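You operate a simulated robot arm through the tools that you are given. There is no shell and no other tool. Be economical: measure what you need, move in short steps, check, and stop when the job is done.

You run a simulated robot arm. Do the job below in one go: nothing can be reset, and whatever is moved stays where it is left.

JOB
Switch the outlets off, park the green and blue plugs, shut the tray.
Fine: the lever on the outlet tray goes off first; each plug on the rest of its colour; the other plugs, dimmer and cord switch stay.

Only the result counts: the job must be done as asked and must still hold three seconds after the hand-in. Knocking over, shifting, dropping, spilling or breaking anything else fails it.

ROBOT AND FRAMES
A 6-joint arm with a two-finger parallel gripper, fixed in place. Base frame: the origin is at the foot of the arm, x ahead of it, y to its left, z up. Readings come in m, degrees, newtons and seconds.
With the tool pointing down near the work surface it reaches from about 0.46 to 0.88 m from the base axis. Its first joint turns from -115.0 to 115.0 degrees. Payload 4.2 kg.
The tool frame sits at the grasp point between the pads (the TCP): z along the fingers, y along the line on which they close. The tips reach 0.023 m beyond it. Largest opening 0.094 m; finger width 0.038, thickness 0.01; the body of the gripper, 0.054 by 0.096 m, starts 0.039 m behind the TCP.
Orientation is told as [roll, pitch, yaw] about the base's x, y, z axes, in that order, counted from this pose: with the fingers straight down and closing along the base's y, the tool's x points along the base's -x, its y along +y and its z along -z.

CONTROLS
- The arm moves only by the tool arm_command. Its argument "series" is a list that holds one entry, the list of rows, each a list of 7 numbers: the shift along the tool's x, y, z in cm, then the turn, a rotation vector about the tool's x, y, z in degrees, then the finger opening in cm, from 0 to 9.4. In form: [[[x, y, z, wx, wy, wz, hand], ...]]. A call has 1 to 20 rows; each row shifts and turns the commanded pose from where the row before left it, along the tool's axes as they then stand. Rows are played at 5 a second. More than 0.05 m and 8.6 degrees between two rows, or a gripper value outside its range, and nothing of the call is played. A pose out of reach is approached as far as the arm can. The call stops where the force on the tool passes 40 N (or 10 N more than at its start, if that is more) or the arm is blocked; 0.2 s more then pass. Each finger travels about 0.108 m/s and halts on what it meets, pressing with about 43 N; the grip force reading is that of the motor and also rises with nothing between the fingers. The clock runs only during rows and for 0.2 s after the last one: add rows that do not move to give the fingers time. It gives the time, the measured TCP pose, the force on the tool (base axes), the opening and the grip force at its end, in the units of the frame above (readings bear some noise), with the torque about the TCP (base axes, N m) and any sound that the robot's microphone picked up.
- Cameras (640 x 400 px; columns grow to the right, rows downward): "scene" is fixed at [0.221, 0.5006, 1.3371]; the picture's right is [-0.80, -0.60, 0.00], its down [-0.48, 0.65, -0.59] and it looks along [0.35, -0.47, -0.81] (base axes); focal length 331 px, centre (320, 200). "wrist" rides on the gripper at [0.086, 0.016, -0.074] in the tool frame; the picture's right is [-0.18, 0.98, 0.00], its down [-0.58, -0.11, -0.81] and it looks along [-0.79, -0.15, 0.59] (tool axes); focal length 243 px, centre (320, 200).
- snapshot(camera): a new picture of that camera. The clock stands still meanwhile.
- move_column(by): slides the trunk up (or, below 0, down) by that many m; the arm rides with it, the base frame stays. It gives what a move gives, with no picture.
- point_at(camera, pixels): for up to 12 pixels [column, row] of the newest picture of that camera ("zoom" is the newest enlarged one), the place [x, y, z] in the base frame of the surface seen there, good to about 0.002 m. The clock stands still meanwhile.
- zoom(camera, box): a new picture of the part [left, top, right, bottom] of that camera's present view, enlarged. The clock stands still meanwhile.
- sign_off(): hands the job in; it is judged then, once.

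Keep the steps short. Do not move on a guess: measure, check each grasp and each placing, and mend mistakes. In all there are 80 turns and 38 pictures (those below and enlarged ones count). Leave the gripper open and the arm clear of the work at the hand-in unless told otherwise, and finish with a single line.

The tools are called after "Request:" as a command line: name --argument value ..., lists and objects as JSON in quotes. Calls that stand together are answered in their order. arm_command: Moves the arm, as the interface text tells. Its arguments: {"type":"object","properties":{"series":{"type":"array","items":{"type":"array","items":{"type":"array","items":{"type":"number"}}}}},"required":["series"]} The other tools are called the same way: move_column (by) slides the trunk up or down; snapshot (camera) takes a picture; point_at (camera, pixels) gives the place of the surface under pixels of a picture; zoom (camera, box) takes an enlarged picture of a part of a camera's view; sign_off () hands the job in.

At the start:

```text
clock: 0.0
tcp_pos: [0.5471, 0.2538, 0.9806]
orientation: [0.0, -0.1, 0.0]
contact_force: [-0.5, -1.4, -1.0]
wrist_torque: [0.02, 0.0, -0.01]
finger_gap: 0.0938
grip_force: 0.1
trunk travel left (down, up): [-0.55, 0.44]
```

scene: 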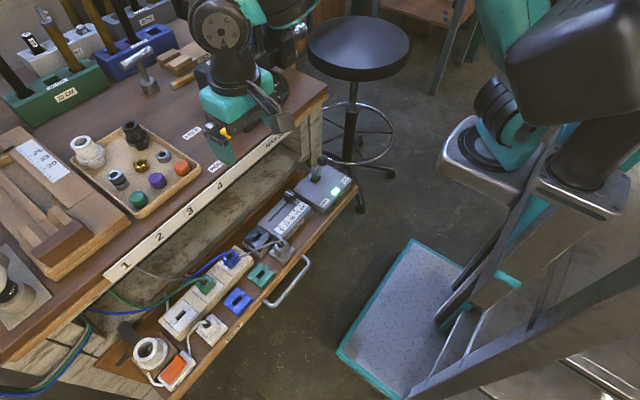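
wrist: 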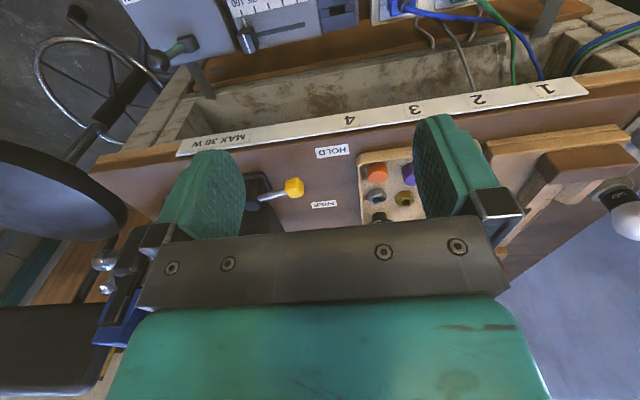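

I see an open tray with outlets, plugs and a lever. I'll enlarge the tray parts of the scene view.

Request:
zoom --camera "scene" --box '[110, 230, 310, 390]'

Request:
zoom --camera "scene" --box '[220, 150, 370, 270]'

```text
2.50 times, centred on (210, 310) of scene
```

zoom: 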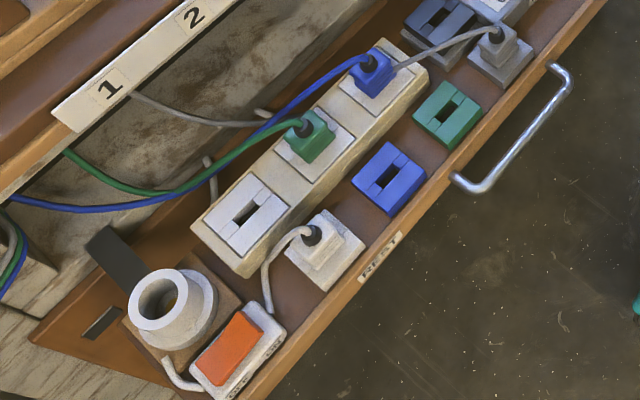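

```text
3.33 times, centred on (295, 210) of scene
```

zoom: 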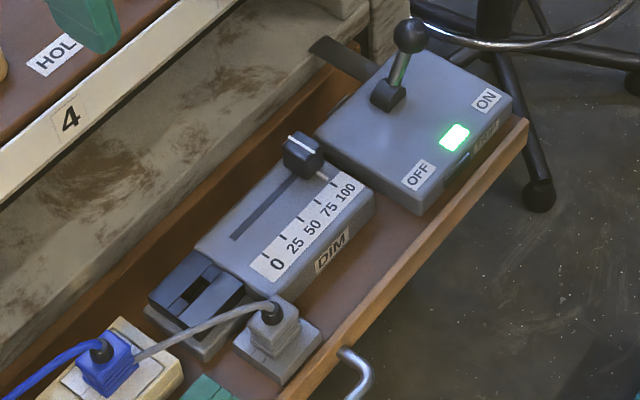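

The tray lever (knob at zoom (410,35), pivot (388,95)) leans towards ON and the lamp is green. I'll measure the key points here.

Request:
point_at --camera "zoom" --pixels '[[410, 33], [400, 70], [385, 98], [487, 100], [418, 175], [455, 137], [345, 65], [430, 55], [300, 155], [500, 140], [365, 370], [280, 345]]'

Request:
point_at --camera "scene" --pixels '[[231, 258], [205, 284], [239, 300], [261, 274], [180, 318], [211, 327], [286, 289], [308, 261], [266, 306], [120, 270], [286, 131], [225, 130]]'

```text
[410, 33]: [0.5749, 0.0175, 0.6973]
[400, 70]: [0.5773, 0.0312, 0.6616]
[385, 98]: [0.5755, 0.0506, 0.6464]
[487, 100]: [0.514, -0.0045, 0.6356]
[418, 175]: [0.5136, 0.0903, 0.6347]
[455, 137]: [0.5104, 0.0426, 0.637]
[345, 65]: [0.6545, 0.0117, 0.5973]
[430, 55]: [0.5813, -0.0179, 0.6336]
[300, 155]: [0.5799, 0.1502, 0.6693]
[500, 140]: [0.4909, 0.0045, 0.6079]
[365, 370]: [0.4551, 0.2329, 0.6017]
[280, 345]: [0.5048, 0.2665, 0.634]
```

```text
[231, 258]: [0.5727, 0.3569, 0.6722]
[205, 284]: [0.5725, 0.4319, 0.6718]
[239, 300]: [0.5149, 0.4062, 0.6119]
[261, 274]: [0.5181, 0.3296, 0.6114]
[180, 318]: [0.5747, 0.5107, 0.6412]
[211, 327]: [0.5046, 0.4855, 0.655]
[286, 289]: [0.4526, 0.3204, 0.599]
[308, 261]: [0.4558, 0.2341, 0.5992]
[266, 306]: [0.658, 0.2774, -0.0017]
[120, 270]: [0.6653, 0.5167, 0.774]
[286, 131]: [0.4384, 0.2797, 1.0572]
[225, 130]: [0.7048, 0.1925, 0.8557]
```

Lever knob at (0.575, 0.018, 0.697), leaning to −y (ON); OFF is towards +y. I'll move across at height, fingers closing, to just beyond the ON side of the knob.

Request:
arm_command --series '[[[-0.5, -4.6, 0, 0, 0, 0, 6], [-0.5, -4.6, 0, 0, 0, 0, 3], [-0.5, -4.6, 0, 0, 0, 0, 0], [-0.5, -4.6, 0, 0, 0, 0, 0], [-0.5, -4.6, 0, 0, 0, 0, 0], [-0.3, -4.6, 0, 0, 0, 0, 0], [0, -1.4, 0, 0, 0, 0, 0], [0, 0, 0, 0, 0, 0, 0]]]'

Request:
move_column --by -0.2

Request:
snapshot --camera "wrist"

```text
clock: 1.8
tcp_pos: [0.5719, -0.0371, 0.9799]
orientation: [0.0, 0.0, -0.1]
contact_force: [0.5, 0.3, -0.8]
wrist_torque: [0.03, 0.03, 0.0]
finger_gap: 0.0002
grip_force: 42.0
trunk travel left (down, up): [-0.55, 0.44]
```

```text
clock: 4.0
tcp_pos: [0.5738, -0.0377, 0.7799]
orientation: [0.0, 0.0, -0.1]
contact_force: [0.3, -0.1, 0.2]
wrist_torque: [-0.04, 0.0, -0.03]
finger_gap: 0.0
grip_force: 42.0
trunk travel left (down, up): [-0.35, 0.64]
```

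```text
33 pictures are left
```

wrist: 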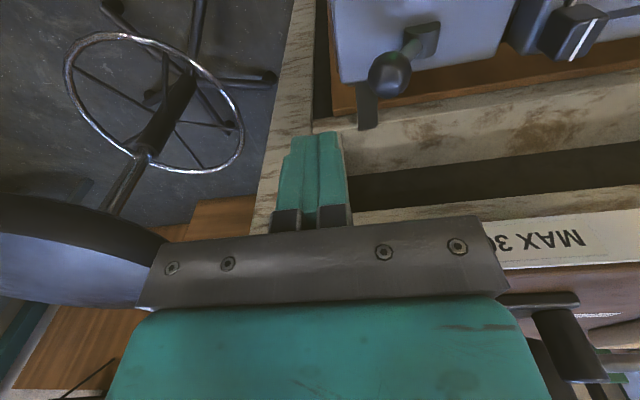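

Fingers are closed at y −0.037, clear of the knob at wrist (390,72). Lower to knob height.

Request:
arm_command --series '[[[0, 0, 3, 0, 0, 0, 0], [0, 0, 3, 0, 0, 0, 0], [0, 0, 2, 0, 0, 0, 0], [0, 0, 0, 0, 0, 0, 0]]]'

Request:
zoom --camera "scene" --box '[260, 130, 380, 230]'

```text
clock: 5.0
tcp_pos: [0.5738, -0.0361, 0.7038]
orientation: [0.0, -0.1, 0.1]
contact_force: [0.6, 0.0, 0.2]
wrist_torque: [-0.01, 0.0, -0.01]
finger_gap: 0.0002
grip_force: 41.9
trunk travel left (down, up): [-0.35, 0.64]
```

```text
4.00 times, centred on (320, 180) of scene
```

zoom: 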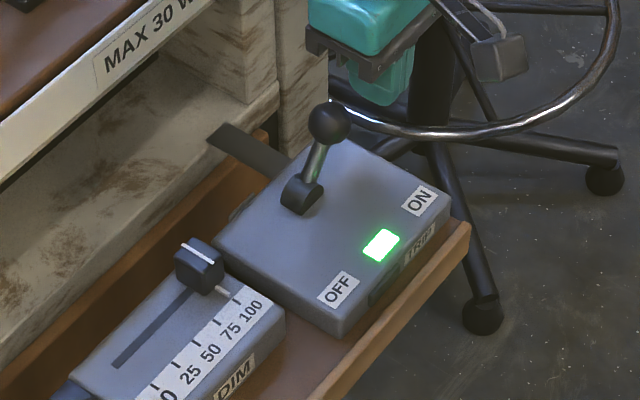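

The fingers stand on the ON side of the knob. Push towards +y in small steps.

Request:
arm_command --series '[[[0, 1.5, 0, 0, 0, 0, 0], [0, 1.5, 0, 0, 0, 0, 0], [0, 1, 0, 0, 0, 0, 0], [0, 1, 0, 0, 0, 0, 0], [0, 1, 0, 0, 0, 0, 0], [0, 1, 0, 0, 0, 0, 0], [0, 1, 0, 0, 0, 0, 0], [0, 0, 0, 0, 0, 0, 0]]]'

Request:
zoom --camera "scene" --box '[260, 130, 380, 230]'

```text
clock: 5.7
tcp_pos: [0.5738, -0.0102, 0.7047]
orientation: [-0.6, -0.2, -0.9]
contact_force: [-5.5, -18.5, 15.4]
wrist_torque: [-0.16, -0.01, -0.05]
finger_gap: 0.0002
grip_force: 42.1
trunk travel left (down, up): [-0.35, 0.64]
stopped in row 3: the force on the tool passed its limit at 50 N (the readings are from after the stop); the commanded pose is now the measured one
```

```text
4.00 times, centred on (320, 180) of scene
```

zoom: 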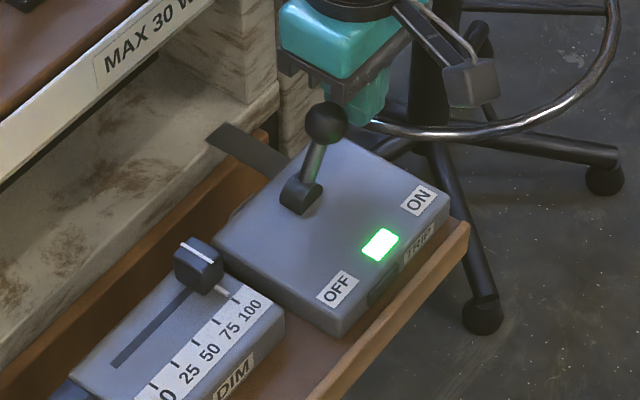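

The knob was struck at 50 N, at speed. I'll push again slowly, and watch the force.

Request:
arm_command --series '[[[0, 0, 0, 0, 0, 0, 0], [0, 0.3, 0, 0, 0, 0, 0], [0, 0.3, 0, 0, 0, 0, 0], [0, 0.3, 0, 0, 0, 0, 0], [0, 0.3, 0, 0, 0, 0, 0]]]'

Request:
zoom --camera "scene" --box '[290, 130, 370, 200]'

```text
clock: 6.8
tcp_pos: [0.5749, 0.0038, 0.7027]
orientation: [-0.4, -0.3, -0.6]
contact_force: [-2.3, -6.3, 10.0]
wrist_torque: [0.09, -0.04, -0.03]
finger_gap: 0.0
grip_force: 42.6
trunk travel left (down, up): [-0.35, 0.64]
```

```text
5.71 times, centred on (330, 165) of scene
```

zoom: 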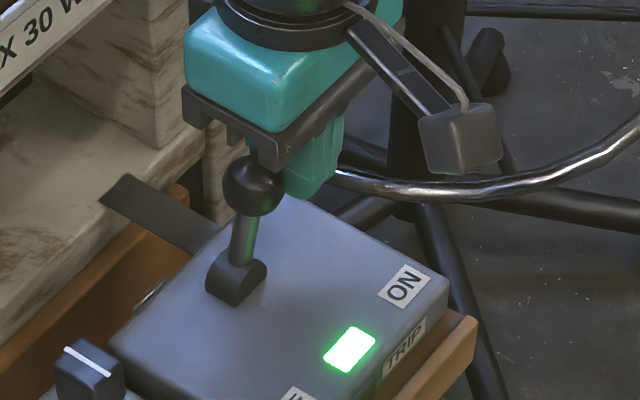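

The lever moves now. Keep pushing slowly.

Request:
arm_command --series '[[[0, 0.4, 0, 0, 0, 0, 0], [0, 0.4, 0, 0, 0, 0, 0], [0, 0.4, 0, 0, 0, 0, 0], [0, 0.4, 0, 0, 0, 0, 0], [0, 0.4, 0, 0, 0, 0, 0], [0, 0.4, 0, 0, 0, 0, 0], [0, 0.4, 0, 0, 0, 0, 0], [0, 0.4, 0, 0, 0, 0, 0], [0, 0.4, 0, 0, 0, 0, 0], [0, 0.4, 0, 0, 0, 0, 0], [0, 0.4, 0, 0, 0, 0, 0], [0, 0, 0, 0, 0, 0, 0]]]'

Request:
zoom --camera "scene" --box '[260, 130, 380, 230]'

```text
clock: 7.9
tcp_pos: [0.5764, 0.0193, 0.7059]
orientation: [-0.3, -0.6, -0.6]
contact_force: [-6.1, -4.2, 19.7]
wrist_torque: [0.16, -0.05, 0.09]
finger_gap: 0.0
grip_force: 42.3
trunk travel left (down, up): [-0.35, 0.64]
stopped in row 5: the force on the tool passed its limit at 41 N (the readings are from after the stop); the commanded pose is now the measured one
```

```text
4.00 times, centred on (320, 180) of scene
```

zoom: 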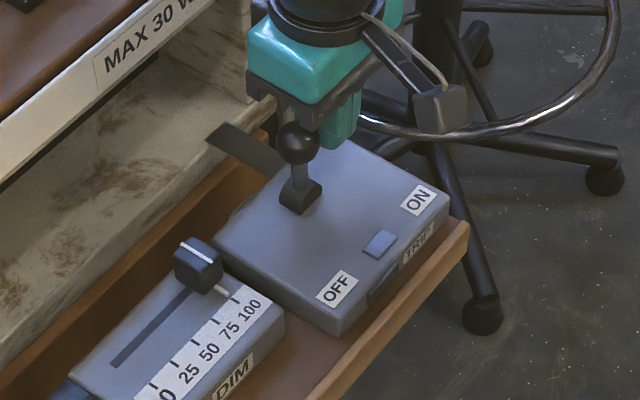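

The lamp has gone out with the lever near upright; upward friction built up. I'll ease back, lift 0.4 cm and push on to the OFF end.

Request:
arm_command --series '[[[0, -0.6, 0, 0, 0, 0, 0], [0, 0, -0.4, 0, 0, 0, 0], [0, 0.5, 0, 0, 0, 0, 0], [0, 0.4, 0, 0, 0, 0, 0], [0, 0.4, 0, 0, 0, 0, 0], [0, 0.4, 0, 0, 0, 0, 0], [0, 0.4, 0.1, 0, 0, 0, 0], [0, 0.4, 0.1, 0, 0, 0, 0], [0, 0.4, 0.1, 0, 0, 0, 0], [0, 0.4, 0.1, 0, 0, 0, 0], [0, 0, 0, 0, 0, 0, 0]]]'

Request:
zoom --camera "scene" --box '[260, 130, 380, 230]'

```text
clock: 10.3
tcp_pos: [0.5759, 0.0463, 0.7054]
orientation: [-0.2, -0.4, -0.7]
contact_force: [-0.2, -0.3, 0.4]
wrist_torque: [-0.03, 0.04, -0.02]
finger_gap: 0.0
grip_force: 42.7
trunk travel left (down, up): [-0.35, 0.64]
```

```text
4.00 times, centred on (320, 180) of scene
```

zoom: 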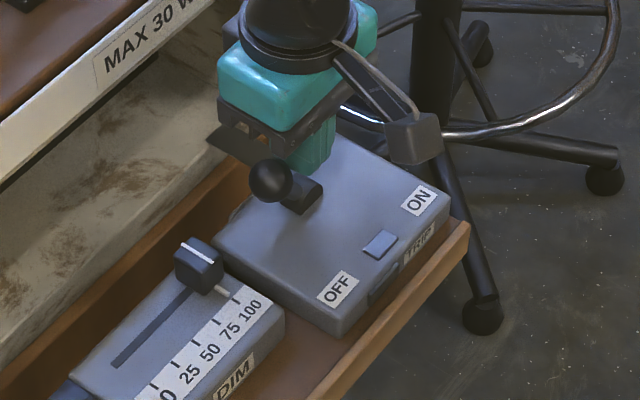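

Lever now lies at OFF, lamp out, no force. Lift away, open and travel above the tray centre; then look at the plugs closely.

Request:
arm_command --series '[[[0, -0.5, -2, 0, 0, 0, 0], [0, 0, -4, 0, 0, 0, 0], [0, 0, -4, 0, 0, 0, 0], [0, 4, -4, 0, 0, 0, 3], [0, 4.5, -3, 0, 0, 0, 5], [0, 4.5, 0, 0, 0, 0, 5], [0, 4.5, 0, 0, 0, 0, 5], [0, 0, 0, 0, 0, 0, 5]]]'

Request:
zoom --camera "scene" --box '[160, 235, 280, 335]'

```text
refused: row 4 steps farther than a row can; nothing moved
```

```text
4.00 times, centred on (220, 285) of scene
```

zoom: 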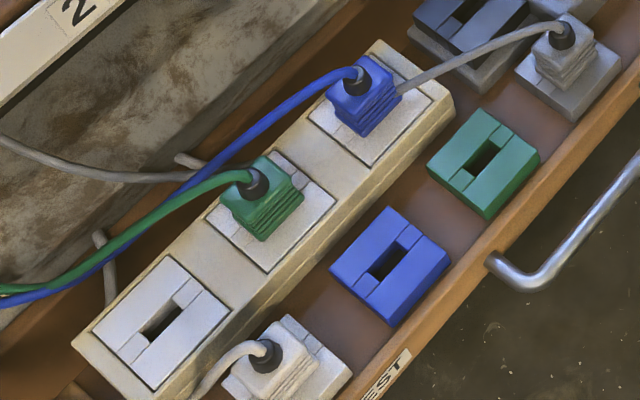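

That move was refused (one row too long). Repeat with shorter rows.

Request:
arm_command --series '[[[0, -0.5, -2, 0, 0, 0, 0], [0, 0, -4, 0, 0, 0, 0], [0, 0, -4, 0, 0, 0, 0], [1, 3, -3, 0, 0, 0, 3], [2, 4, -2, 0, 0, 0, 5], [2, 4.5, 0, 0, 0, 0, 5], [0, 4.8, 0, 0, 0, 0, 5], [0, 4.8, 0, 0, 0, 0, 5], [0, 4.8, 0, 0, 0, 0, 5], [0, 4.8, 0, 0, 0, 0, 5], [0, 4.5, 0, 0, 0, 0, 5], [0, 0, 0, 0, 0, 0, 5]]]'

Request:
snapshot --camera "wrist"

Request:
point_at --camera "zoom" --pixels '[[264, 258], [388, 262], [486, 162], [389, 206], [446, 274], [386, 326], [334, 265], [483, 107], [540, 155], [487, 218], [430, 163], [160, 320]]'

```text
clock: 12.9
tcp_pos: [0.5295, 0.3954, 0.8537]
orientation: [-0.4, -0.4, -0.8]
contact_force: [0.1, 0.2, -0.9]
wrist_torque: [-0.01, 0.02, -0.01]
finger_gap: 0.05
grip_force: 0.0
trunk travel left (down, up): [-0.35, 0.64]
```

```text
26 pictures are left
```

wrist: 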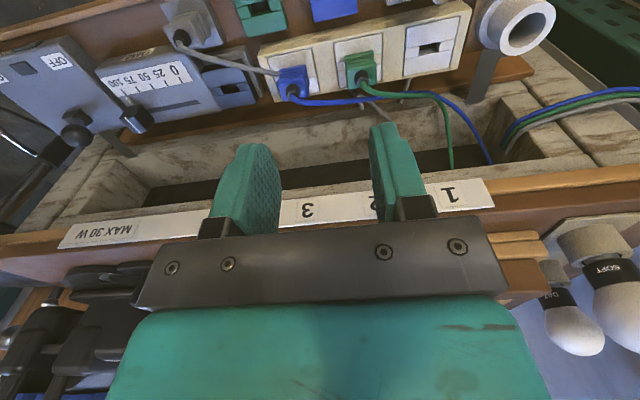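

```text
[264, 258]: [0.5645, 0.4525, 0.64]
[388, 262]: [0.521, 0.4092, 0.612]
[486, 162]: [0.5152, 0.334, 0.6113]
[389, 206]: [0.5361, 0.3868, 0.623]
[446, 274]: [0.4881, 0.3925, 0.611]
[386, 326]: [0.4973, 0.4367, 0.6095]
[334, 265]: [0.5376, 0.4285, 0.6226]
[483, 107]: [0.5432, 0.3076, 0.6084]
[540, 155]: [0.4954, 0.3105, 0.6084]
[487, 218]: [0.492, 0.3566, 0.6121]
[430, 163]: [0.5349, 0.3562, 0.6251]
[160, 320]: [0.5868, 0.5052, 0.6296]
```

The plugs' cords leave to the back (+x). I'll enlarge the wrist view for plug shape and the rests.

Request:
zoom --camera "wrist" --box '[220, 0, 480, 120]'

Request:
point_at --camera "wrist" --pixels '[[292, 72], [276, 82], [308, 82], [293, 85], [358, 58], [347, 68], [371, 68], [358, 74], [258, 6], [332, 5], [418, 48], [430, 48]]'

```text
2.46 times, centred on (350, 60) of wrist
```

zoom: 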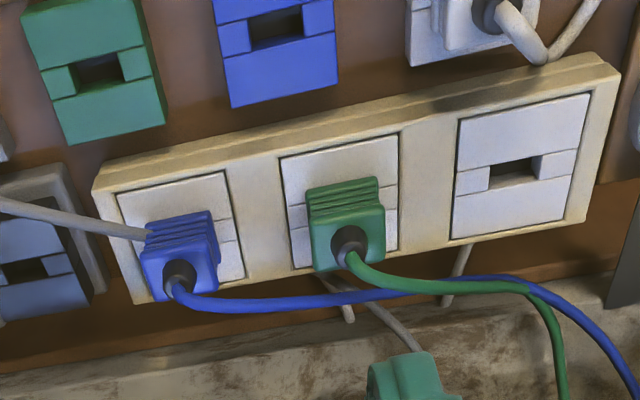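

```text
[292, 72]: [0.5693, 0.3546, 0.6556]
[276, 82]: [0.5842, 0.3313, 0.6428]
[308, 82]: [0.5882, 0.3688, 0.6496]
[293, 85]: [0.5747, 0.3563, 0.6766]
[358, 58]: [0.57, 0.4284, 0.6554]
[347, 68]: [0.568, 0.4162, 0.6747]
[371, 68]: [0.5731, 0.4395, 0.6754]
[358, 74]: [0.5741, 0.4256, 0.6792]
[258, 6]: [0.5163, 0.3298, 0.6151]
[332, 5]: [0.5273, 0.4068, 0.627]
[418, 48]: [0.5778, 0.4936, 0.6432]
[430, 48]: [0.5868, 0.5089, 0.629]
```

I need more exact geometry. Move the hand aside to −y and take a large scene zoom of the outlets and rests.

Request:
arm_command --series '[[[0, -4.8, 0, 0, 0, 0, 5], [0, -4.8, 0, 0, 0, 0, 5], [0, -4.8, 0, 0, 0, 0, 5], [0, -4.8, 0, 0, 0, 0, 5], [0, -4.8, 0, 0, 0, 0, 5], [0, 0, 0, 0, 0, 0, 5]]]'

Request:
zoom --camera "scene" --box '[200, 240, 280, 320]'

```text
clock: 14.3
tcp_pos: [0.5581, 0.1892, 0.9114]
orientation: [-0.4, -0.3, -0.6]
contact_force: [0.6, 0.7, 0.5]
wrist_torque: [0.0, -0.01, 0.0]
finger_gap: 0.0496
grip_force: 0.1
out of reach, approached as far as the arm can: row 2, 3, 4, 5
trunk travel left (down, up): [-0.35, 0.64]
```

```text
5.00 times, centred on (240, 280) of scene
```

zoom: 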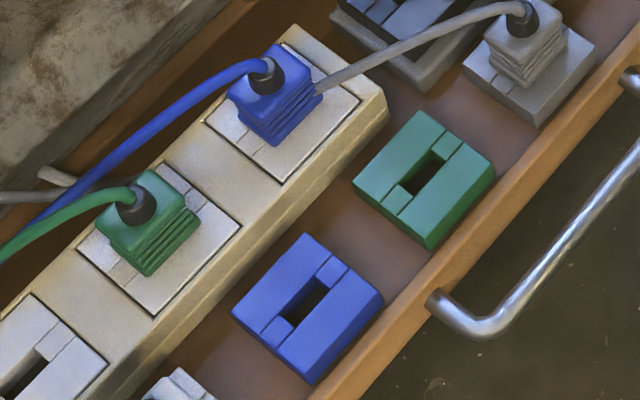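

Measure rest corners (just inside), and plug top and side faces.

Request:
point_at --camera "zoom" --pixels '[[306, 240], [377, 298], [314, 374], [240, 311], [321, 297], [290, 302], [423, 118], [488, 173], [428, 240], [360, 182], [442, 170], [412, 170]]'

Request:
point_at --camera "zoom" --pixels '[[234, 226], [155, 308], [84, 240], [354, 100], [282, 178], [211, 124], [270, 90], [295, 60], [240, 95], [140, 215], [160, 178], [148, 245]]'

Request:
point_at --camera "zoom" --pixels '[[505, 50], [525, 90], [465, 68], [540, 120], [592, 60], [100, 225], [150, 270], [195, 220], [112, 235], [260, 140], [318, 95], [278, 50]]'

```text
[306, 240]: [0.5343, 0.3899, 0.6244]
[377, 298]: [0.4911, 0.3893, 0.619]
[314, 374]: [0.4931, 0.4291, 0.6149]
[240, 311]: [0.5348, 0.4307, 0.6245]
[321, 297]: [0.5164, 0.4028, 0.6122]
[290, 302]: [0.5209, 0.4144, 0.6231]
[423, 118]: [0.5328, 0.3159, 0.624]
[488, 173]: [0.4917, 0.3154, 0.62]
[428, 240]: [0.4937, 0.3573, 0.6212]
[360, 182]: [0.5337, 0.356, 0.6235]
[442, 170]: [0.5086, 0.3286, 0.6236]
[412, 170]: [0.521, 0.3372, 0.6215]
```

```text
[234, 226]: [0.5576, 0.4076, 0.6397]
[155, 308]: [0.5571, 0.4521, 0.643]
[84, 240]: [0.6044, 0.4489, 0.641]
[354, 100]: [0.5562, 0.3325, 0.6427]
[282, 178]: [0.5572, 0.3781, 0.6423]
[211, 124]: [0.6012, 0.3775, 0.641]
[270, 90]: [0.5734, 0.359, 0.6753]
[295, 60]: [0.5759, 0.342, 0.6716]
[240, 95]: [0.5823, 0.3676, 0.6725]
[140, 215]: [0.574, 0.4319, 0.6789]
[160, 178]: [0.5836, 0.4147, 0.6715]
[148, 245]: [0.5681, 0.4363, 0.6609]
```

```text
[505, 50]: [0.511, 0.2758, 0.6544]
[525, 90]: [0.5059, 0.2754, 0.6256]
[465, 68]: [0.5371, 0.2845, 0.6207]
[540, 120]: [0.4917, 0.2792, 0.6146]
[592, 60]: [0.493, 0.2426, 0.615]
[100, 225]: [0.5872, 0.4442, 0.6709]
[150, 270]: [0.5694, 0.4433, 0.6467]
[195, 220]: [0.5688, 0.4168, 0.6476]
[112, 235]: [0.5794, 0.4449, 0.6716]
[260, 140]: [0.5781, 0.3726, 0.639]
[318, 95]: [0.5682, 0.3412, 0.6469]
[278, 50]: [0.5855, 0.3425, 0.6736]
```

Rest centres: blue (0.513, 0.410), green (0.513, 0.336), tops z 0.624; outlet plates: green (0.580, 0.430), blue (0.580, 0.355), z 0.642. Same orientation, so no turn needed. Now where the cords run beside the plugs.

Request:
point_at --camera "zoom" --pixels '[[135, 200], [115, 196], [95, 199], [70, 206], [40, 222], [15, 240], [268, 72], [248, 66], [220, 76], [190, 95], [340, 80], [380, 62]]'

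```text
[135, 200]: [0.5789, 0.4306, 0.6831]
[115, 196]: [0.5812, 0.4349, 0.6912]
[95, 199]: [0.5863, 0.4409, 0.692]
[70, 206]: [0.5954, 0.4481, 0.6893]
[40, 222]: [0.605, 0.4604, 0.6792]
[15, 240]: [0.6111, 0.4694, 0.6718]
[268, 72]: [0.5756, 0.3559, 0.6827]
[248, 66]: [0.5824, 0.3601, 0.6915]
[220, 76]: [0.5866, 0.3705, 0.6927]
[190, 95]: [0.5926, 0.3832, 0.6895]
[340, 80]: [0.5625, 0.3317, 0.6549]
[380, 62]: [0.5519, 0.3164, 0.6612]
```

Cord of the green plug arches at z 0.69 above x 0.586; gripping slightly to the front (x 0.568), fingers closing along y, stays clear. Travel back above the green plug.

Request:
arm_command --series '[[[-0.5, 4.8, 0, 0, 0, 0, 5], [-0.5, 4.8, 0, 0, 0, 0, 5], [0, 4.8, 0, 0, 0, 0, 5], [0, 4.8, 0, 0, 0, 0, 5], [0, 4.8, 0, 0, 0, 0, 5], [0, 0, 0, 0, 0, 0, 5]]]'

```text
clock: 15.7
tcp_pos: [0.543, 0.3918, 0.8924]
orientation: [-0.3, -0.5, -0.7]
contact_force: [0.0, -0.2, 0.1]
wrist_torque: [-0.01, 0.03, -0.05]
finger_gap: 0.05
grip_force: 0.2
out of reach, approached as far as the arm can: row 4, 5
trunk travel left (down, up): [-0.35, 0.64]
```

Request:
arm_command --series '[[[0, 0, 3, -0.3, 0.5, -0.7, 5], [0, 0, 3, 0, 0, 0, 5], [-1.2, 1.9, 3, 0, 0, 0, 5], [-1.2, 1.9, 0, 0, 0, 0, 5], [0, 0, 0, 0, 0, 0, 5]]]'

```text
clock: 16.9
tcp_pos: [0.5643, 0.4247, 0.8027]
orientation: [0.0, 0.1, 0.0]
contact_force: [0.0, 0.1, 0.1]
wrist_torque: [0.01, -0.04, 0.0]
finger_gap: 0.0501
grip_force: 0.0
out of reach, approached as far as the arm can: row 4
trunk travel left (down, up): [-0.35, 0.64]
```

Now at (0.564, 0.425, 0.803). Correct and lower to 0.72, then look.

Request:
arm_command --series '[[[-0.4, 0.5, 3, 0, 0, 0, 5], [0, 0, 3, 0, 0, 0, 5], [0, 0, 2.2, 0, 0, 0, 5], [0, 0, 0, 0, 0, 0, 5]]]'

Request:
snapshot --camera "wrist"

```text
clock: 17.9
tcp_pos: [0.5681, 0.4318, 0.7203]
orientation: [0.0, 0.1, 0.0]
contact_force: [-0.7, 0.1, -0.3]
wrist_torque: [0.0, 0.01, 0.01]
finger_gap: 0.0501
grip_force: 0.1
trunk travel left (down, up): [-0.35, 0.64]
```

```text
23 pictures are left
```

wrist: 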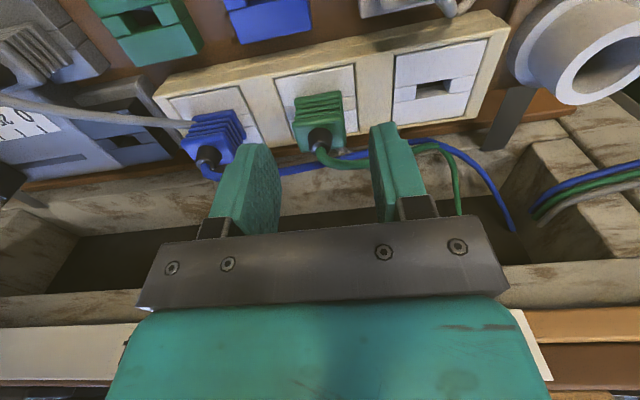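

Plug lies centred between the fingers. Lower to z ≈ 0.671 and close.

Request:
arm_command --series '[[[0, -0.1, 2, 0, 0, 0, 5], [0, 0, 1.5, 0, 0, 0, 5], [0, 0, 1, 0, 0, 0, 5], [0, 0, 0.4, 0, 0, 0, 5], [0, 0, 0, 0, 0, 0, 5]]]'

Request:
zoom --camera "wrist" --box '[200, 40, 460, 220]'

```text
clock: 19.1
tcp_pos: [0.5687, 0.4298, 0.6693]
orientation: [0.0, 0.1, 0.0]
contact_force: [0.3, 0.2, -0.4]
wrist_torque: [0.0, -0.03, -0.01]
finger_gap: 0.0502
grip_force: 0.0
trunk travel left (down, up): [-0.35, 0.64]
```

```text
2.22 times, centred on (330, 130) of wrist
```

zoom: 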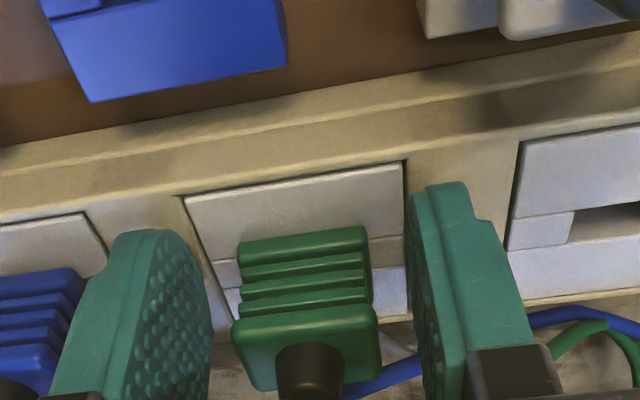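

The plug stands between the pads. Close the fingers.

Request:
arm_command --series '[[[0, 0, 0, 0, 0, 0, 4], [0, 0, 0, 0, 0, 0, 3.2], [0, 0, 0, 0, 0, 0, 2.4], [0, 0, 0, 0, 0, 0, 1.5], [0, 0, 0, 0, 0, 0, 1.5]]]'

```text
clock: 20.3
tcp_pos: [0.5688, 0.4299, 0.6692]
orientation: [0.0, 0.0, 0.1]
contact_force: [0.8, 9.0, -0.9]
wrist_torque: [0.15, 0.02, 0.07]
finger_gap: 0.031
grip_force: 43.2
trunk travel left (down, up): [-0.35, 0.64]
```

Gripped at 31 mm. Pull straight up in small steps.

Request:
arm_command --series '[[[0, 0, -0.3, 0, 0, 0, 1.5], [0, 0, -0.3, 0, 0, 0, 1.5], [0, 0, -0.4, 0, 0, 0, 1.5], [0, 0, -0.5, 0, 0, 0, 1.5], [0, 0, -0.7, 0, 0, 0, 1.5], [0, 0, -1, 0, 0, 0, 1.5], [0, 0, -1, 0, 0, 0, 1.5], [0, 0, 0, 0, 0, 0, 1.5]]]'

Request:
snapshot --camera "wrist"

```text
clock: 22.1
tcp_pos: [0.5707, 0.4306, 0.7135]
orientation: [0.0, 0.1, -0.1]
contact_force: [0.5, 0.0, -0.6]
wrist_torque: [0.0, -0.05, 0.0]
finger_gap: 0.0313
grip_force: 42.9
trunk travel left (down, up): [-0.35, 0.64]
```

```text
21 pictures are left
```

wrist: 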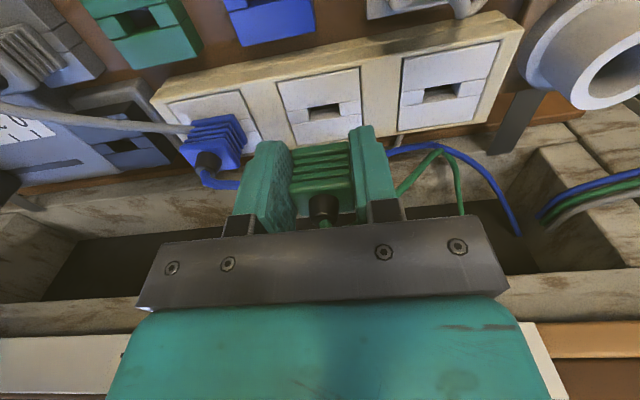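

Plug is out cleanly. Enlarge to compare the slot of the outlet with the slot of the green rest for the exact offset.

Request:
zoom --camera "wrist" --box '[80, 0, 380, 150]'

```text
2.13 times, centred on (230, 75) of wrist
```

zoom: 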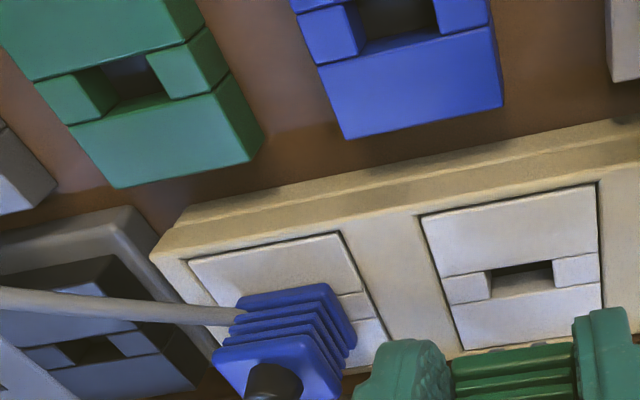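

Request:
point_at --camera "zoom" --pixels '[[484, 284], [559, 274], [520, 259], [522, 298], [106, 98], [162, 78], [112, 56], [140, 110], [355, 30], [444, 14], [400, 42], [520, 270]]'

```text
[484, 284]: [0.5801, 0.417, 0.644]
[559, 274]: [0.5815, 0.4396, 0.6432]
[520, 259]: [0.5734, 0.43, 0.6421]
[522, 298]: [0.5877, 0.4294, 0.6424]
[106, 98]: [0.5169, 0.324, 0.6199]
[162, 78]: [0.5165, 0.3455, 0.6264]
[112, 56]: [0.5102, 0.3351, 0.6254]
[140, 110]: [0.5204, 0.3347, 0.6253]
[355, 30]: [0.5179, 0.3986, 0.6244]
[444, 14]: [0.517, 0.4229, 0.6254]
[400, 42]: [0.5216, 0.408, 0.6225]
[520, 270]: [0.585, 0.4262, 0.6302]
```

Offset from outlet to green rest: (−0.066, −0.094, −0.018). So the seated TCP should be about (0.503, 0.336, 0.651). First move forward of the strip (−x), then −y, staying high.

Request:
arm_command --series '[[[0, 0, -1, 0, 0, 0, 1.5], [2.3, 0, 0, 0, 0, 0, 1.5], [2.3, 0, 0, 0, 0, 0, 1.5], [2.2, 0, 0, 0, 0, 0, 1.5], [0, -2.4, 0, 0, 0, 0, 1.5], [0, -2.4, 0, 0, 0, 0, 1.5], [0, -2.4, 0, 0, 0, 0, 1.5], [0, -2.2, 0, 0, 0, 0, 1.5], [0, 0, 0, 0, 0, 0, 1.5], [0, 0, 0, 0, 0, 0, 1.5]]]'

Request:
snapshot --camera "wrist"

```text
clock: 24.3
tcp_pos: [0.5014, 0.3357, 0.7219]
orientation: [0.0, 0.1, 0.0]
contact_force: [0.4, -0.8, -0.2]
wrist_torque: [0.0, 0.01, 0.02]
finger_gap: 0.0311
grip_force: 42.5
trunk travel left (down, up): [-0.35, 0.64]
```

```text
19 pictures are left
```

wrist: 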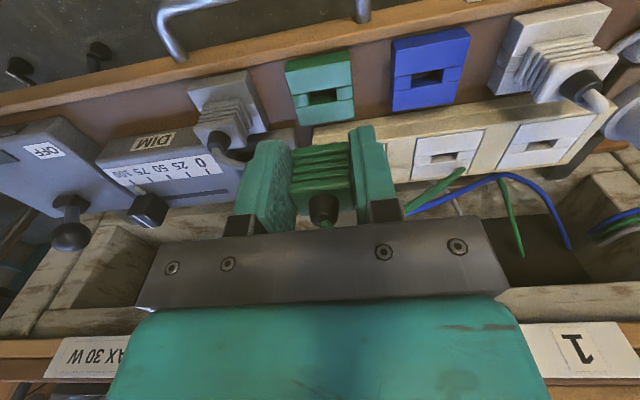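

Good unobstructed view of both rests now; re-measure their slots.

Request:
point_at --camera "wrist" --pixels '[[304, 100], [341, 95], [321, 88], [324, 106], [287, 70], [348, 60], [408, 80], [446, 74], [426, 70], [428, 86], [393, 50], [469, 40]]'

Request:
zoom --camera "wrist" --box '[260, 20, 500, 140]'

```text
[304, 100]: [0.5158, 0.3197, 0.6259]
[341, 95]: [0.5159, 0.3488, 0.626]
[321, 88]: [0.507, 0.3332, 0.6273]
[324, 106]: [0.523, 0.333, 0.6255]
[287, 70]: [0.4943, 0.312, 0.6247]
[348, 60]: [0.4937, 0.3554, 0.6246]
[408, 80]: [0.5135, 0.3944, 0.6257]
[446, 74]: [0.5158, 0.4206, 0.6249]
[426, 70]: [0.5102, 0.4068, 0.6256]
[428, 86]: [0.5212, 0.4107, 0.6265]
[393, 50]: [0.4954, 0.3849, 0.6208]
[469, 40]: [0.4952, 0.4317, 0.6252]
```

```text
2.67 times, centred on (380, 80) of wrist
```

zoom: 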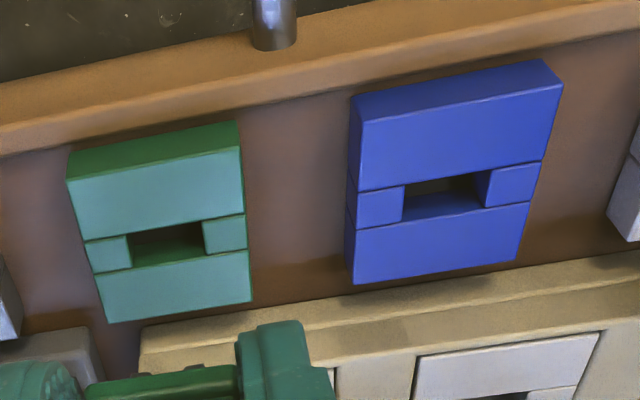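

Green rest slot at (0.515, 0.334). Shift +2 mm in x and lower to just above contact, checking force.

Request:
arm_command --series '[[[-0.2, 0, 1.2, 0, 0, 0, 1.5], [0, 0, 1.2, 0, 0, 0, 1.5], [0, 0, 0.8, 0, 0, 0, 1.5], [0, 0, 0.5, 0, 0, 0, 1.5], [0, 0, 0.3, 0, 0, 0, 1.5], [0, 0, 0.3, 0, 0, 0, 1.5], [0, 0, 0, 0, 0, 0, 1.5]]]'

```text
clock: 25.9
tcp_pos: [0.5039, 0.3356, 0.6799]
orientation: [0.0, 0.1, 0.0]
contact_force: [-0.3, 0.6, 0.1]
wrist_torque: [0.0, 0.03, 0.01]
finger_gap: 0.0308
grip_force: 43.0
trunk travel left (down, up): [-0.35, 0.64]
```

No contact yet at z 0.680. Continue gently towards 0.652.

Request:
arm_command --series '[[[0, 0, 0.4, 0, 0, 0, 1.5], [0, 0, 0.4, 0, 0, 0, 1.5], [0, 0, 0.4, 0, 0, 0, 1.5], [0, 0, 0.4, 0, 0, 0, 1.5], [0, 0, 0.4, 0, 0, 0, 1.5], [0, 0, 0.4, 0, 0, 0, 1.5], [0, 0, 0.3, 0, 0, 0, 1.5], [0, 0, 0, 0, 0, 0, 1.5]]]'

Request:
zoom --camera "scene" --box '[200, 220, 310, 320]'

```text
clock: 27.7
tcp_pos: [0.5037, 0.3349, 0.6534]
orientation: [0.1, 0.0, 0.0]
contact_force: [-2.2, -7.9, 13.5]
wrist_torque: [-0.21, -0.03, -0.07]
finger_gap: 0.031
grip_force: 43.5
trunk travel left (down, up): [-0.35, 0.64]
```

```text
4.00 times, centred on (255, 270) of scene
```

zoom: 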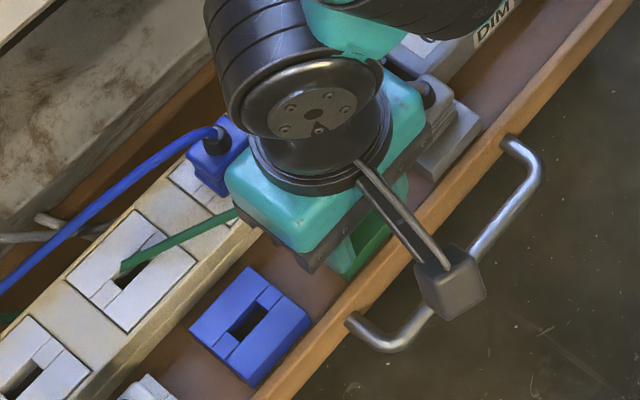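

Depth 0.6534 with 13 N upward: nearly seated. Press 2 mm more and see.

Request:
arm_command --series '[[[0, 0, 0.1, 0, 0, 0, 1.5], [0, 0, 0.1, 0, 0, 0, 1.5], [0, 0, 0.1, 0, 0, 0, 1.5], [0, 0, 0, 0, 0, 0, 1.5]]]'

```text
clock: 28.7
tcp_pos: [0.5032, 0.3345, 0.6519]
orientation: [0.2, -0.1, -0.1]
contact_force: [0.0, -9.2, 36.0]
wrist_torque: [-0.26, -0.4, -0.12]
finger_gap: 0.0311
grip_force: 43.2
trunk travel left (down, up): [-0.35, 0.64]
```

At 0.6519, matching the expected seated height, with firm resistance. Ease off and open the fingers.

Request:
arm_command --series '[[[0, 0, -0.2, 0, 0, 0, 1.5], [0, 0, 0, 0, 0, 0, 3.5], [0, 0, 0, 0, 0, 0, 4.6], [0, 0, 0, 0, 0, 0, 4.6]]]'

Request:
arm_command --series '[[[0, 0, -1, 0, 0, 0, 4.6], [0, 0, -2, 0, 0, 0, 4.6], [0, 0, -3, 0, 0, 0, 4.6], [0, 0, -3, 0, 0, 0, 4.6], [0, 0, 0, 0, 0, 0, 4.6]]]'

Request:
snapshot --camera "wrist"

```text
clock: 29.7
tcp_pos: [0.5033, 0.3351, 0.6515]
orientation: [-0.2, 0.0, 0.0]
contact_force: [-0.4, -0.6, -0.7]
wrist_torque: [-0.01, 0.0, 0.0]
finger_gap: 0.046
grip_force: 0.1
trunk travel left (down, up): [-0.35, 0.64]
```

```text
clock: 30.9
tcp_pos: [0.5032, 0.3349, 0.742]
orientation: [0.0, 0.1, 0.0]
contact_force: [-0.4, 0.6, -0.5]
wrist_torque: [0.02, -0.02, -0.03]
finger_gap: 0.0461
grip_force: 0.2
trunk travel left (down, up): [-0.35, 0.64]
```

```text
16 pictures are left
```

wrist: 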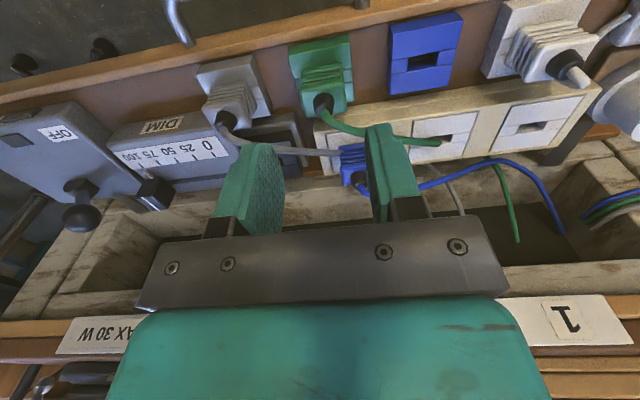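

Green plug sits in its rest. Now move above the blue plug (0.569, 0.3555), in two steps.

Request:
arm_command --series '[[[0, 0, -1, 0, 0, 0, 5], [-2.2, 0.7, 0, 0, 0, 0, 5], [-2.2, 0.7, 0, 0, 0, 0, 5], [-2.2, 0.6, 0, 0, 0, 0, 5], [0, 0, 2, 0, 0, 0, 5], [0, 0, 1.4, 0, 0, 0, 5], [0, 0, 0, 0, 0, 0, 5], [0, 0, 0, 0, 0, 0, 5]]]'

Request:
zoom --camera "wrist" --box '[180, 40, 460, 220]'

```text
clock: 32.7
tcp_pos: [0.5692, 0.3551, 0.7176]
orientation: [-0.1, 0.0, 0.0]
contact_force: [0.2, -0.2, 0.1]
wrist_torque: [0.02, -0.02, -0.01]
finger_gap: 0.0501
grip_force: 0.1
trunk travel left (down, up): [-0.35, 0.64]
```

```text
2.22 times, centred on (320, 130) of wrist
```

zoom: 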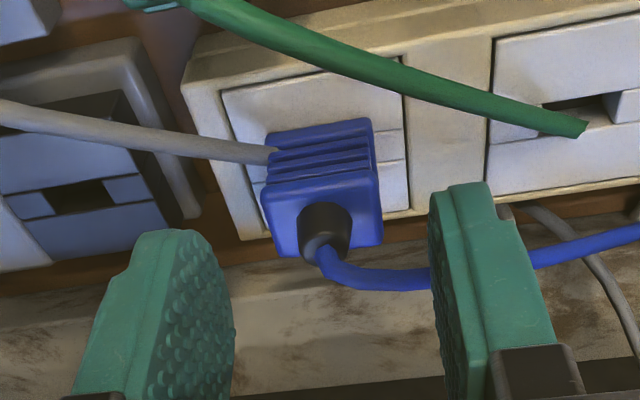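

Blue plug is centred between the fingers. Lower to 0.669 and close.

Request:
arm_command --series '[[[0, 0, 1.5, 0, 0, 0, 5], [0, 0, 1.5, 0, 0, 0, 5], [0, 0, 1, 0, 0, 0, 5], [0, 0, 0.85, 0, 0, 0, 5], [0, 0, 0, 0, 0, 0, 5], [0, 0, 0, 0, 0, 0, 4], [0, 0, 0, 0, 0, 0, 3], [0, 0, 0, 0, 0, 0, 1.5], [0, 0, 0, 0, 0, 0, 1.5]]]'

```text
clock: 34.7
tcp_pos: [0.5694, 0.3557, 0.6683]
orientation: [-0.1, 0.2, 0.1]
contact_force: [0.0, -3.2, -1.0]
wrist_torque: [-0.03, 0.0, -0.01]
finger_gap: 0.0312
grip_force: 43.4
trunk travel left (down, up): [-0.35, 0.64]
```

Gripped at 31 mm. Pull straight up.

Request:
arm_command --series '[[[0, 0, -0.3, 0, 0, 0, 1.5], [0, 0, -0.3, 0, 0, 0, 1.5], [0, 0, -0.4, 0, 0, 0, 1.5], [0, 0, -0.5, 0, 0, 0, 1.5], [0, 0, -0.7, 0, 0, 0, 1.5], [0, 0, -1, 0, 0, 0, 1.5], [0, 0, -2, 0, 0, 0, 1.5], [0, 0, 0, 0, 0, 0, 1.5]]]'

Request:
zoom --camera "wrist" --box '[180, 20, 480, 180]'

```text
clock: 36.5
tcp_pos: [0.5708, 0.3541, 0.7202]
orientation: [0.0, 0.1, 0.0]
contact_force: [-0.8, 0.9, 0.0]
wrist_torque: [-0.01, 0.0, 0.0]
finger_gap: 0.0311
grip_force: 42.5
trunk travel left (down, up): [-0.35, 0.64]
```

```text
2.13 times, centred on (330, 100) of wrist
```

zoom: 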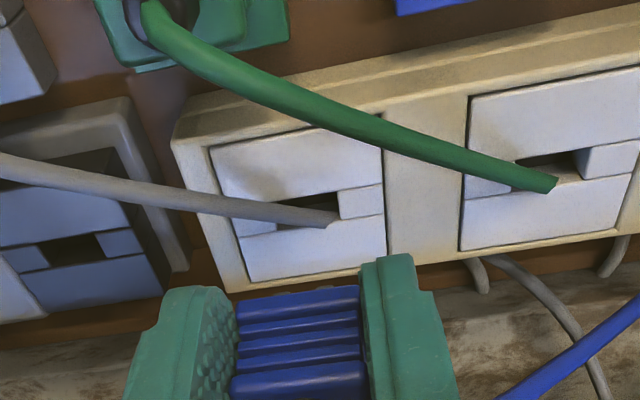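

Request:
point_at --camera "zoom" --pixels '[[270, 227], [345, 205], [305, 190], [312, 232], [222, 165], [378, 140], [245, 275], [383, 245]]'

```text
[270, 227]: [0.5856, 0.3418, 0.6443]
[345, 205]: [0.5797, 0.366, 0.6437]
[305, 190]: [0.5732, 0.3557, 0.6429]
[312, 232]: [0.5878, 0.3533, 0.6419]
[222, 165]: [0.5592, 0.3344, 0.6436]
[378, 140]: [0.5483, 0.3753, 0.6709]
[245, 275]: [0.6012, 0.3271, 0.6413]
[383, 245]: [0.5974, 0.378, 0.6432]
```

Blue slot at (0.5805, 0.354), so seated TCP target for the blue rest is (0.504, 0.409, 0.651). Move +y first (away from the parked green plug), then −x.

Request:
arm_command --series '[[[0, 0, -1, 0, 0, 0, 1.5], [0, 2, 0, 0, 0, 0, 1.5], [0, 2, 0, 0, 0, 0, 1.5], [0, 1.5, 0, 0, 0, 0, 1.5], [2.2, 0, 0, 0, 0, 0, 1.5], [2.2, 0, 0, 0, 0, 0, 1.5], [2.2, 0, 0, 0, 0, 0, 1.5], [0, 0, 0, 0, 0, 0, 1.5], [0, 0, 0, 0, 0, 0, 1.5]]]'

Request:
snapshot --camera "wrist"

```text
clock: 38.5
tcp_pos: [0.5024, 0.4095, 0.7313]
orientation: [0.1, 0.1, 0.1]
contact_force: [0.5, -0.1, -0.4]
wrist_torque: [-0.01, 0.01, -0.02]
finger_gap: 0.0311
grip_force: 42.9
trunk travel left (down, up): [-0.35, 0.64]
```

```text
13 pictures are left
```

wrist: 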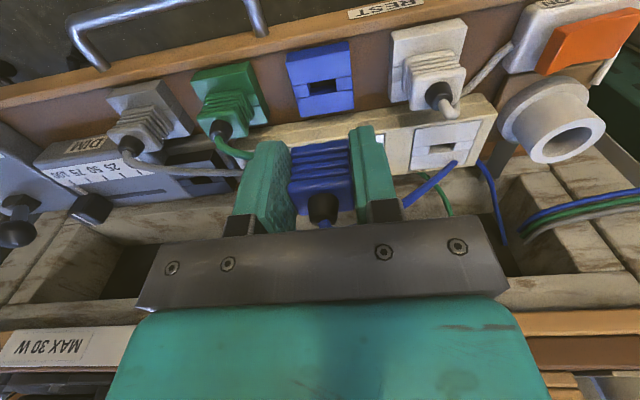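

Request:
point_at --camera "wrist" --pixels '[[305, 90], [341, 85], [322, 79], [325, 96], [290, 62], [348, 52]]'

Request:
arm_command --series '[[[-0.15, 0, 1.2, 0, 0, 0, 1.5], [0, 0, 1.2, 0, 0, 0, 1.5], [0, 0, 1.2, 0, 0, 0, 1.5], [0, 0, 0.8, 0, 0, 0, 1.5], [0, 0, 0.5, 0, 0, 0, 1.5], [0, 0, 0, 0, 0, 0, 1.5]]]'

```text
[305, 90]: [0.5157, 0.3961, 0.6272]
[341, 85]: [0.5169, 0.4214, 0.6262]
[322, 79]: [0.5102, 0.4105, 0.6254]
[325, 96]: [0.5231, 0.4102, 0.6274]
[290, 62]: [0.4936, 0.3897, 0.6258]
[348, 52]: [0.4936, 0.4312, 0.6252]
```

```text
clock: 39.9
tcp_pos: [0.5038, 0.4118, 0.6833]
orientation: [-0.1, 0.0, -0.1]
contact_force: [0.1, 0.4, -0.2]
wrist_torque: [0.0, 0.02, 0.03]
finger_gap: 0.0314
grip_force: 43.7
trunk travel left (down, up): [-0.35, 0.64]
```

Slot centre (0.516, 0.4095): aligned within a millimetre or so. Lower gently.

Request:
arm_command --series '[[[0, 0, 0.4, 0, 0, 0, 1.5], [0, 0, 0.4, 0, 0, 0, 1.5], [0, 0, 0.4, 0, 0, 0, 1.5], [0, 0, 0.4, 0, 0, 0, 1.5], [0, 0, 0.4, 0, 0, 0, 1.5], [0, 0, 0.4, 0, 0, 0, 1.5], [0, 0, 0.4, 0, 0, 0, 1.5], [0, 0, 0.2, 0, 0, 0, 1.5], [0, 0, 0, 0, 0, 0, 1.5]]]'

```text
clock: 41.9
tcp_pos: [0.5048, 0.4107, 0.6537]
orientation: [0.0, -0.1, -0.1]
contact_force: [10.3, -4.2, 5.1]
wrist_torque: [-0.11, -0.19, 0.05]
finger_gap: 0.0311
grip_force: 42.8
trunk travel left (down, up): [-0.35, 0.64]
```

Request:
arm_command --series '[[[0, 0, 0.1, 0, 0, 0, 1.5], [0, 0, 0.1, 0, 0, 0, 1.5], [0, 0, 0.1, 0, 0, 0, 1.5], [0, 0, 0.1, 0, 0, 0, 1.5], [0, 0, 0, 0, 0, 0, 1.5]]]'

```text
clock: 43.1
tcp_pos: [0.5047, 0.4102, 0.6505]
orientation: [0.1, -0.1, 0.0]
contact_force: [2.5, -15.3, 35.5]
wrist_torque: [-0.36, -0.31, -0.17]
finger_gap: 0.0309
grip_force: 43.3
trunk travel left (down, up): [-0.35, 0.64]
```

Seated at 0.6505 (expected 0.651) with 35 N. Ease off, open and lift; then look.

Request:
arm_command --series '[[[0, 0, -0.2, 0, 0, 0, 1.5], [0, 0, 0, 0, 0, 0, 3.5], [0, 0, 0, 0, 0, 0, 4.6], [0, 0, 0, 0, 0, 0, 4.6], [0, 0, -1, 0, 0, 0, 4.6], [0, 0, -2, 0, 0, 0, 4.6], [0, 0, -3, 0, 0, 0, 4.6], [0, 0, -4, 0, 0, 0, 4.6], [0, 0, 0, 0, 0, 0, 4.6]]]'

Request:
snapshot --camera "wrist"

Request:
snapshot --camera "scene"

```text
clock: 45.1
tcp_pos: [0.5041, 0.4088, 0.7507]
orientation: [0.0, 0.1, 0.0]
contact_force: [-0.2, 0.0, -0.3]
wrist_torque: [0.0, 0.01, -0.03]
finger_gap: 0.046
grip_force: 0.2
trunk travel left (down, up): [-0.35, 0.64]
```

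```text
12 pictures are left
```

wrist: 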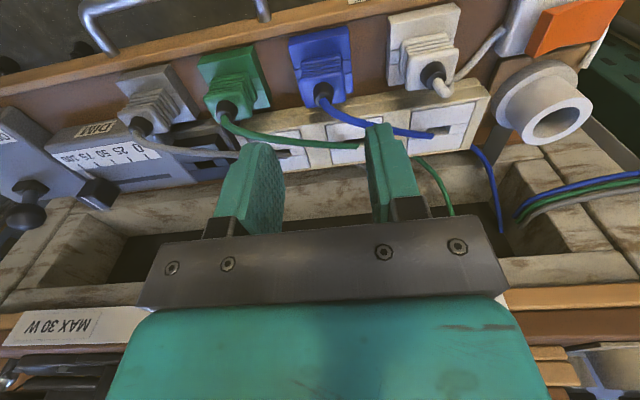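

```text
11 pictures are left
```

scene: 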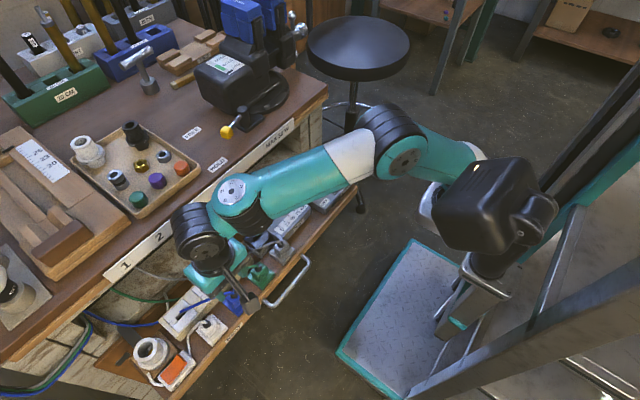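

All plugs look right. Next the tray: measure handle, tray front edge and table edge.

Request:
point_at --camera "scene" --pixels '[[308, 260], [305, 268], [295, 284], [280, 302], [270, 304], [304, 258], [320, 226], [345, 193], [352, 180], [160, 235], [212, 190], [280, 140]]'

Request:
zoom --camera "scene" --box '[240, 160, 380, 320]'

```text
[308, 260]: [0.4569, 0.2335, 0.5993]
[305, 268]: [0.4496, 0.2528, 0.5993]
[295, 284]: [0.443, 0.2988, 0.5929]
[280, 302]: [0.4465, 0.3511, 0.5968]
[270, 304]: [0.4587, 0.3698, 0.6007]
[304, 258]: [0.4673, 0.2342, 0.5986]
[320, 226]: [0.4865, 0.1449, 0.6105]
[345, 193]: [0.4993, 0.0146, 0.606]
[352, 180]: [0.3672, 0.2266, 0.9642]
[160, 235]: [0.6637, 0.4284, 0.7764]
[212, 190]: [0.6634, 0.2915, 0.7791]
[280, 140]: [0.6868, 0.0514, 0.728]
```

```text
2.50 times, centred on (310, 240) of scene
```

zoom: 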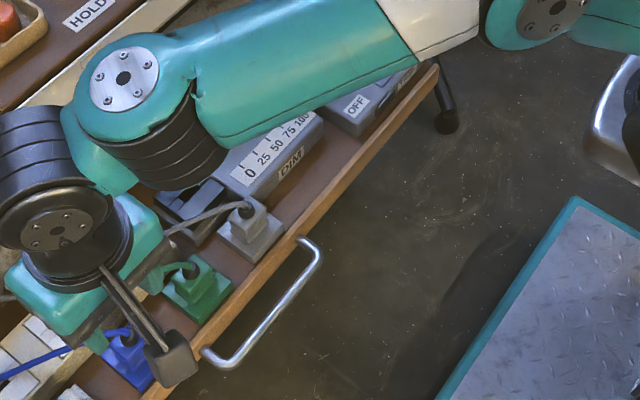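

Handle bar at x ≈ 0.443, z ≈ 0.595, y 0.25–0.35; tray must go towards +x. I need reach close to the base at low height, so raise the trunk 0.15 m first, then move in front of the handle with fingers closed.

Request:
move_column --by 0.15

Request:
arm_command --series '[[[0, 0, 4, 0, 0, 0, 3], [0, 0, 4, 0, 0, 0, 1], [0, 0, 4, 0, 0, 0, 0], [0, 0, 2, 0, 0, 0, 0], [2, -2.7, 0, 0, 0, 0, 0], [2, -2.7, 0, 0, 0, 0, 0], [2, -2.7, 0, 0, 0, 0, 0], [2, -2.7, 0, 0, 0, 0, 0], [2, 0, 0, 0, 0, 0, 0], [2, 0, 0, 0, 0, 0, 0], [0, 0, 0, 0, 0, 0, 0]]]'

```text
clock: 46.9
tcp_pos: [0.5058, 0.4086, 0.9001]
orientation: [-0.1, 0.1, -0.1]
contact_force: [-0.9, 0.1, 0.6]
wrist_torque: [0.0, 0.01, 0.0]
finger_gap: 0.046
grip_force: 0.0
trunk travel left (down, up): [-0.5, 0.49]
```

```text
clock: 49.3
tcp_pos: [0.3859, 0.3018, 0.7594]
orientation: [0.0, 0.2, 0.0]
contact_force: [0.0, 0.8, -0.6]
wrist_torque: [0.0, -0.02, 0.0]
finger_gap: 0.0001
grip_force: 42.5
trunk travel left (down, up): [-0.5, 0.49]
```

At (0.386, 0.302, 0.759), in front of the handle. Lower to z 0.60.

Request:
arm_command --series '[[[0, 0, 4, 0, 0, 0, 0], [0, 0, 4, 0, 0, 0, 0], [0, 0, 4, 0, 0, 0, 0], [0, 0, 3.8, 0, 0, 0, 0], [0, 0, 0, 0, 0, 0, 0]]]'

Request:
zoom --camera "scene" --box '[200, 180, 400, 320]'

```text
clock: 50.5
tcp_pos: [0.3868, 0.3017, 0.6026]
orientation: [0.0, -0.1, 0.1]
contact_force: [0.4, -0.6, 0.4]
wrist_torque: [0.0, -0.01, -0.01]
finger_gap: 0.0
grip_force: 42.5
trunk travel left (down, up): [-0.5, 0.49]
```

```text
2.86 times, centred on (300, 250) of scene
```

zoom: 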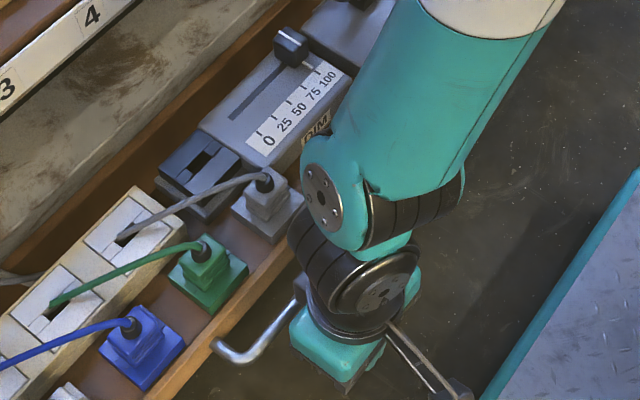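

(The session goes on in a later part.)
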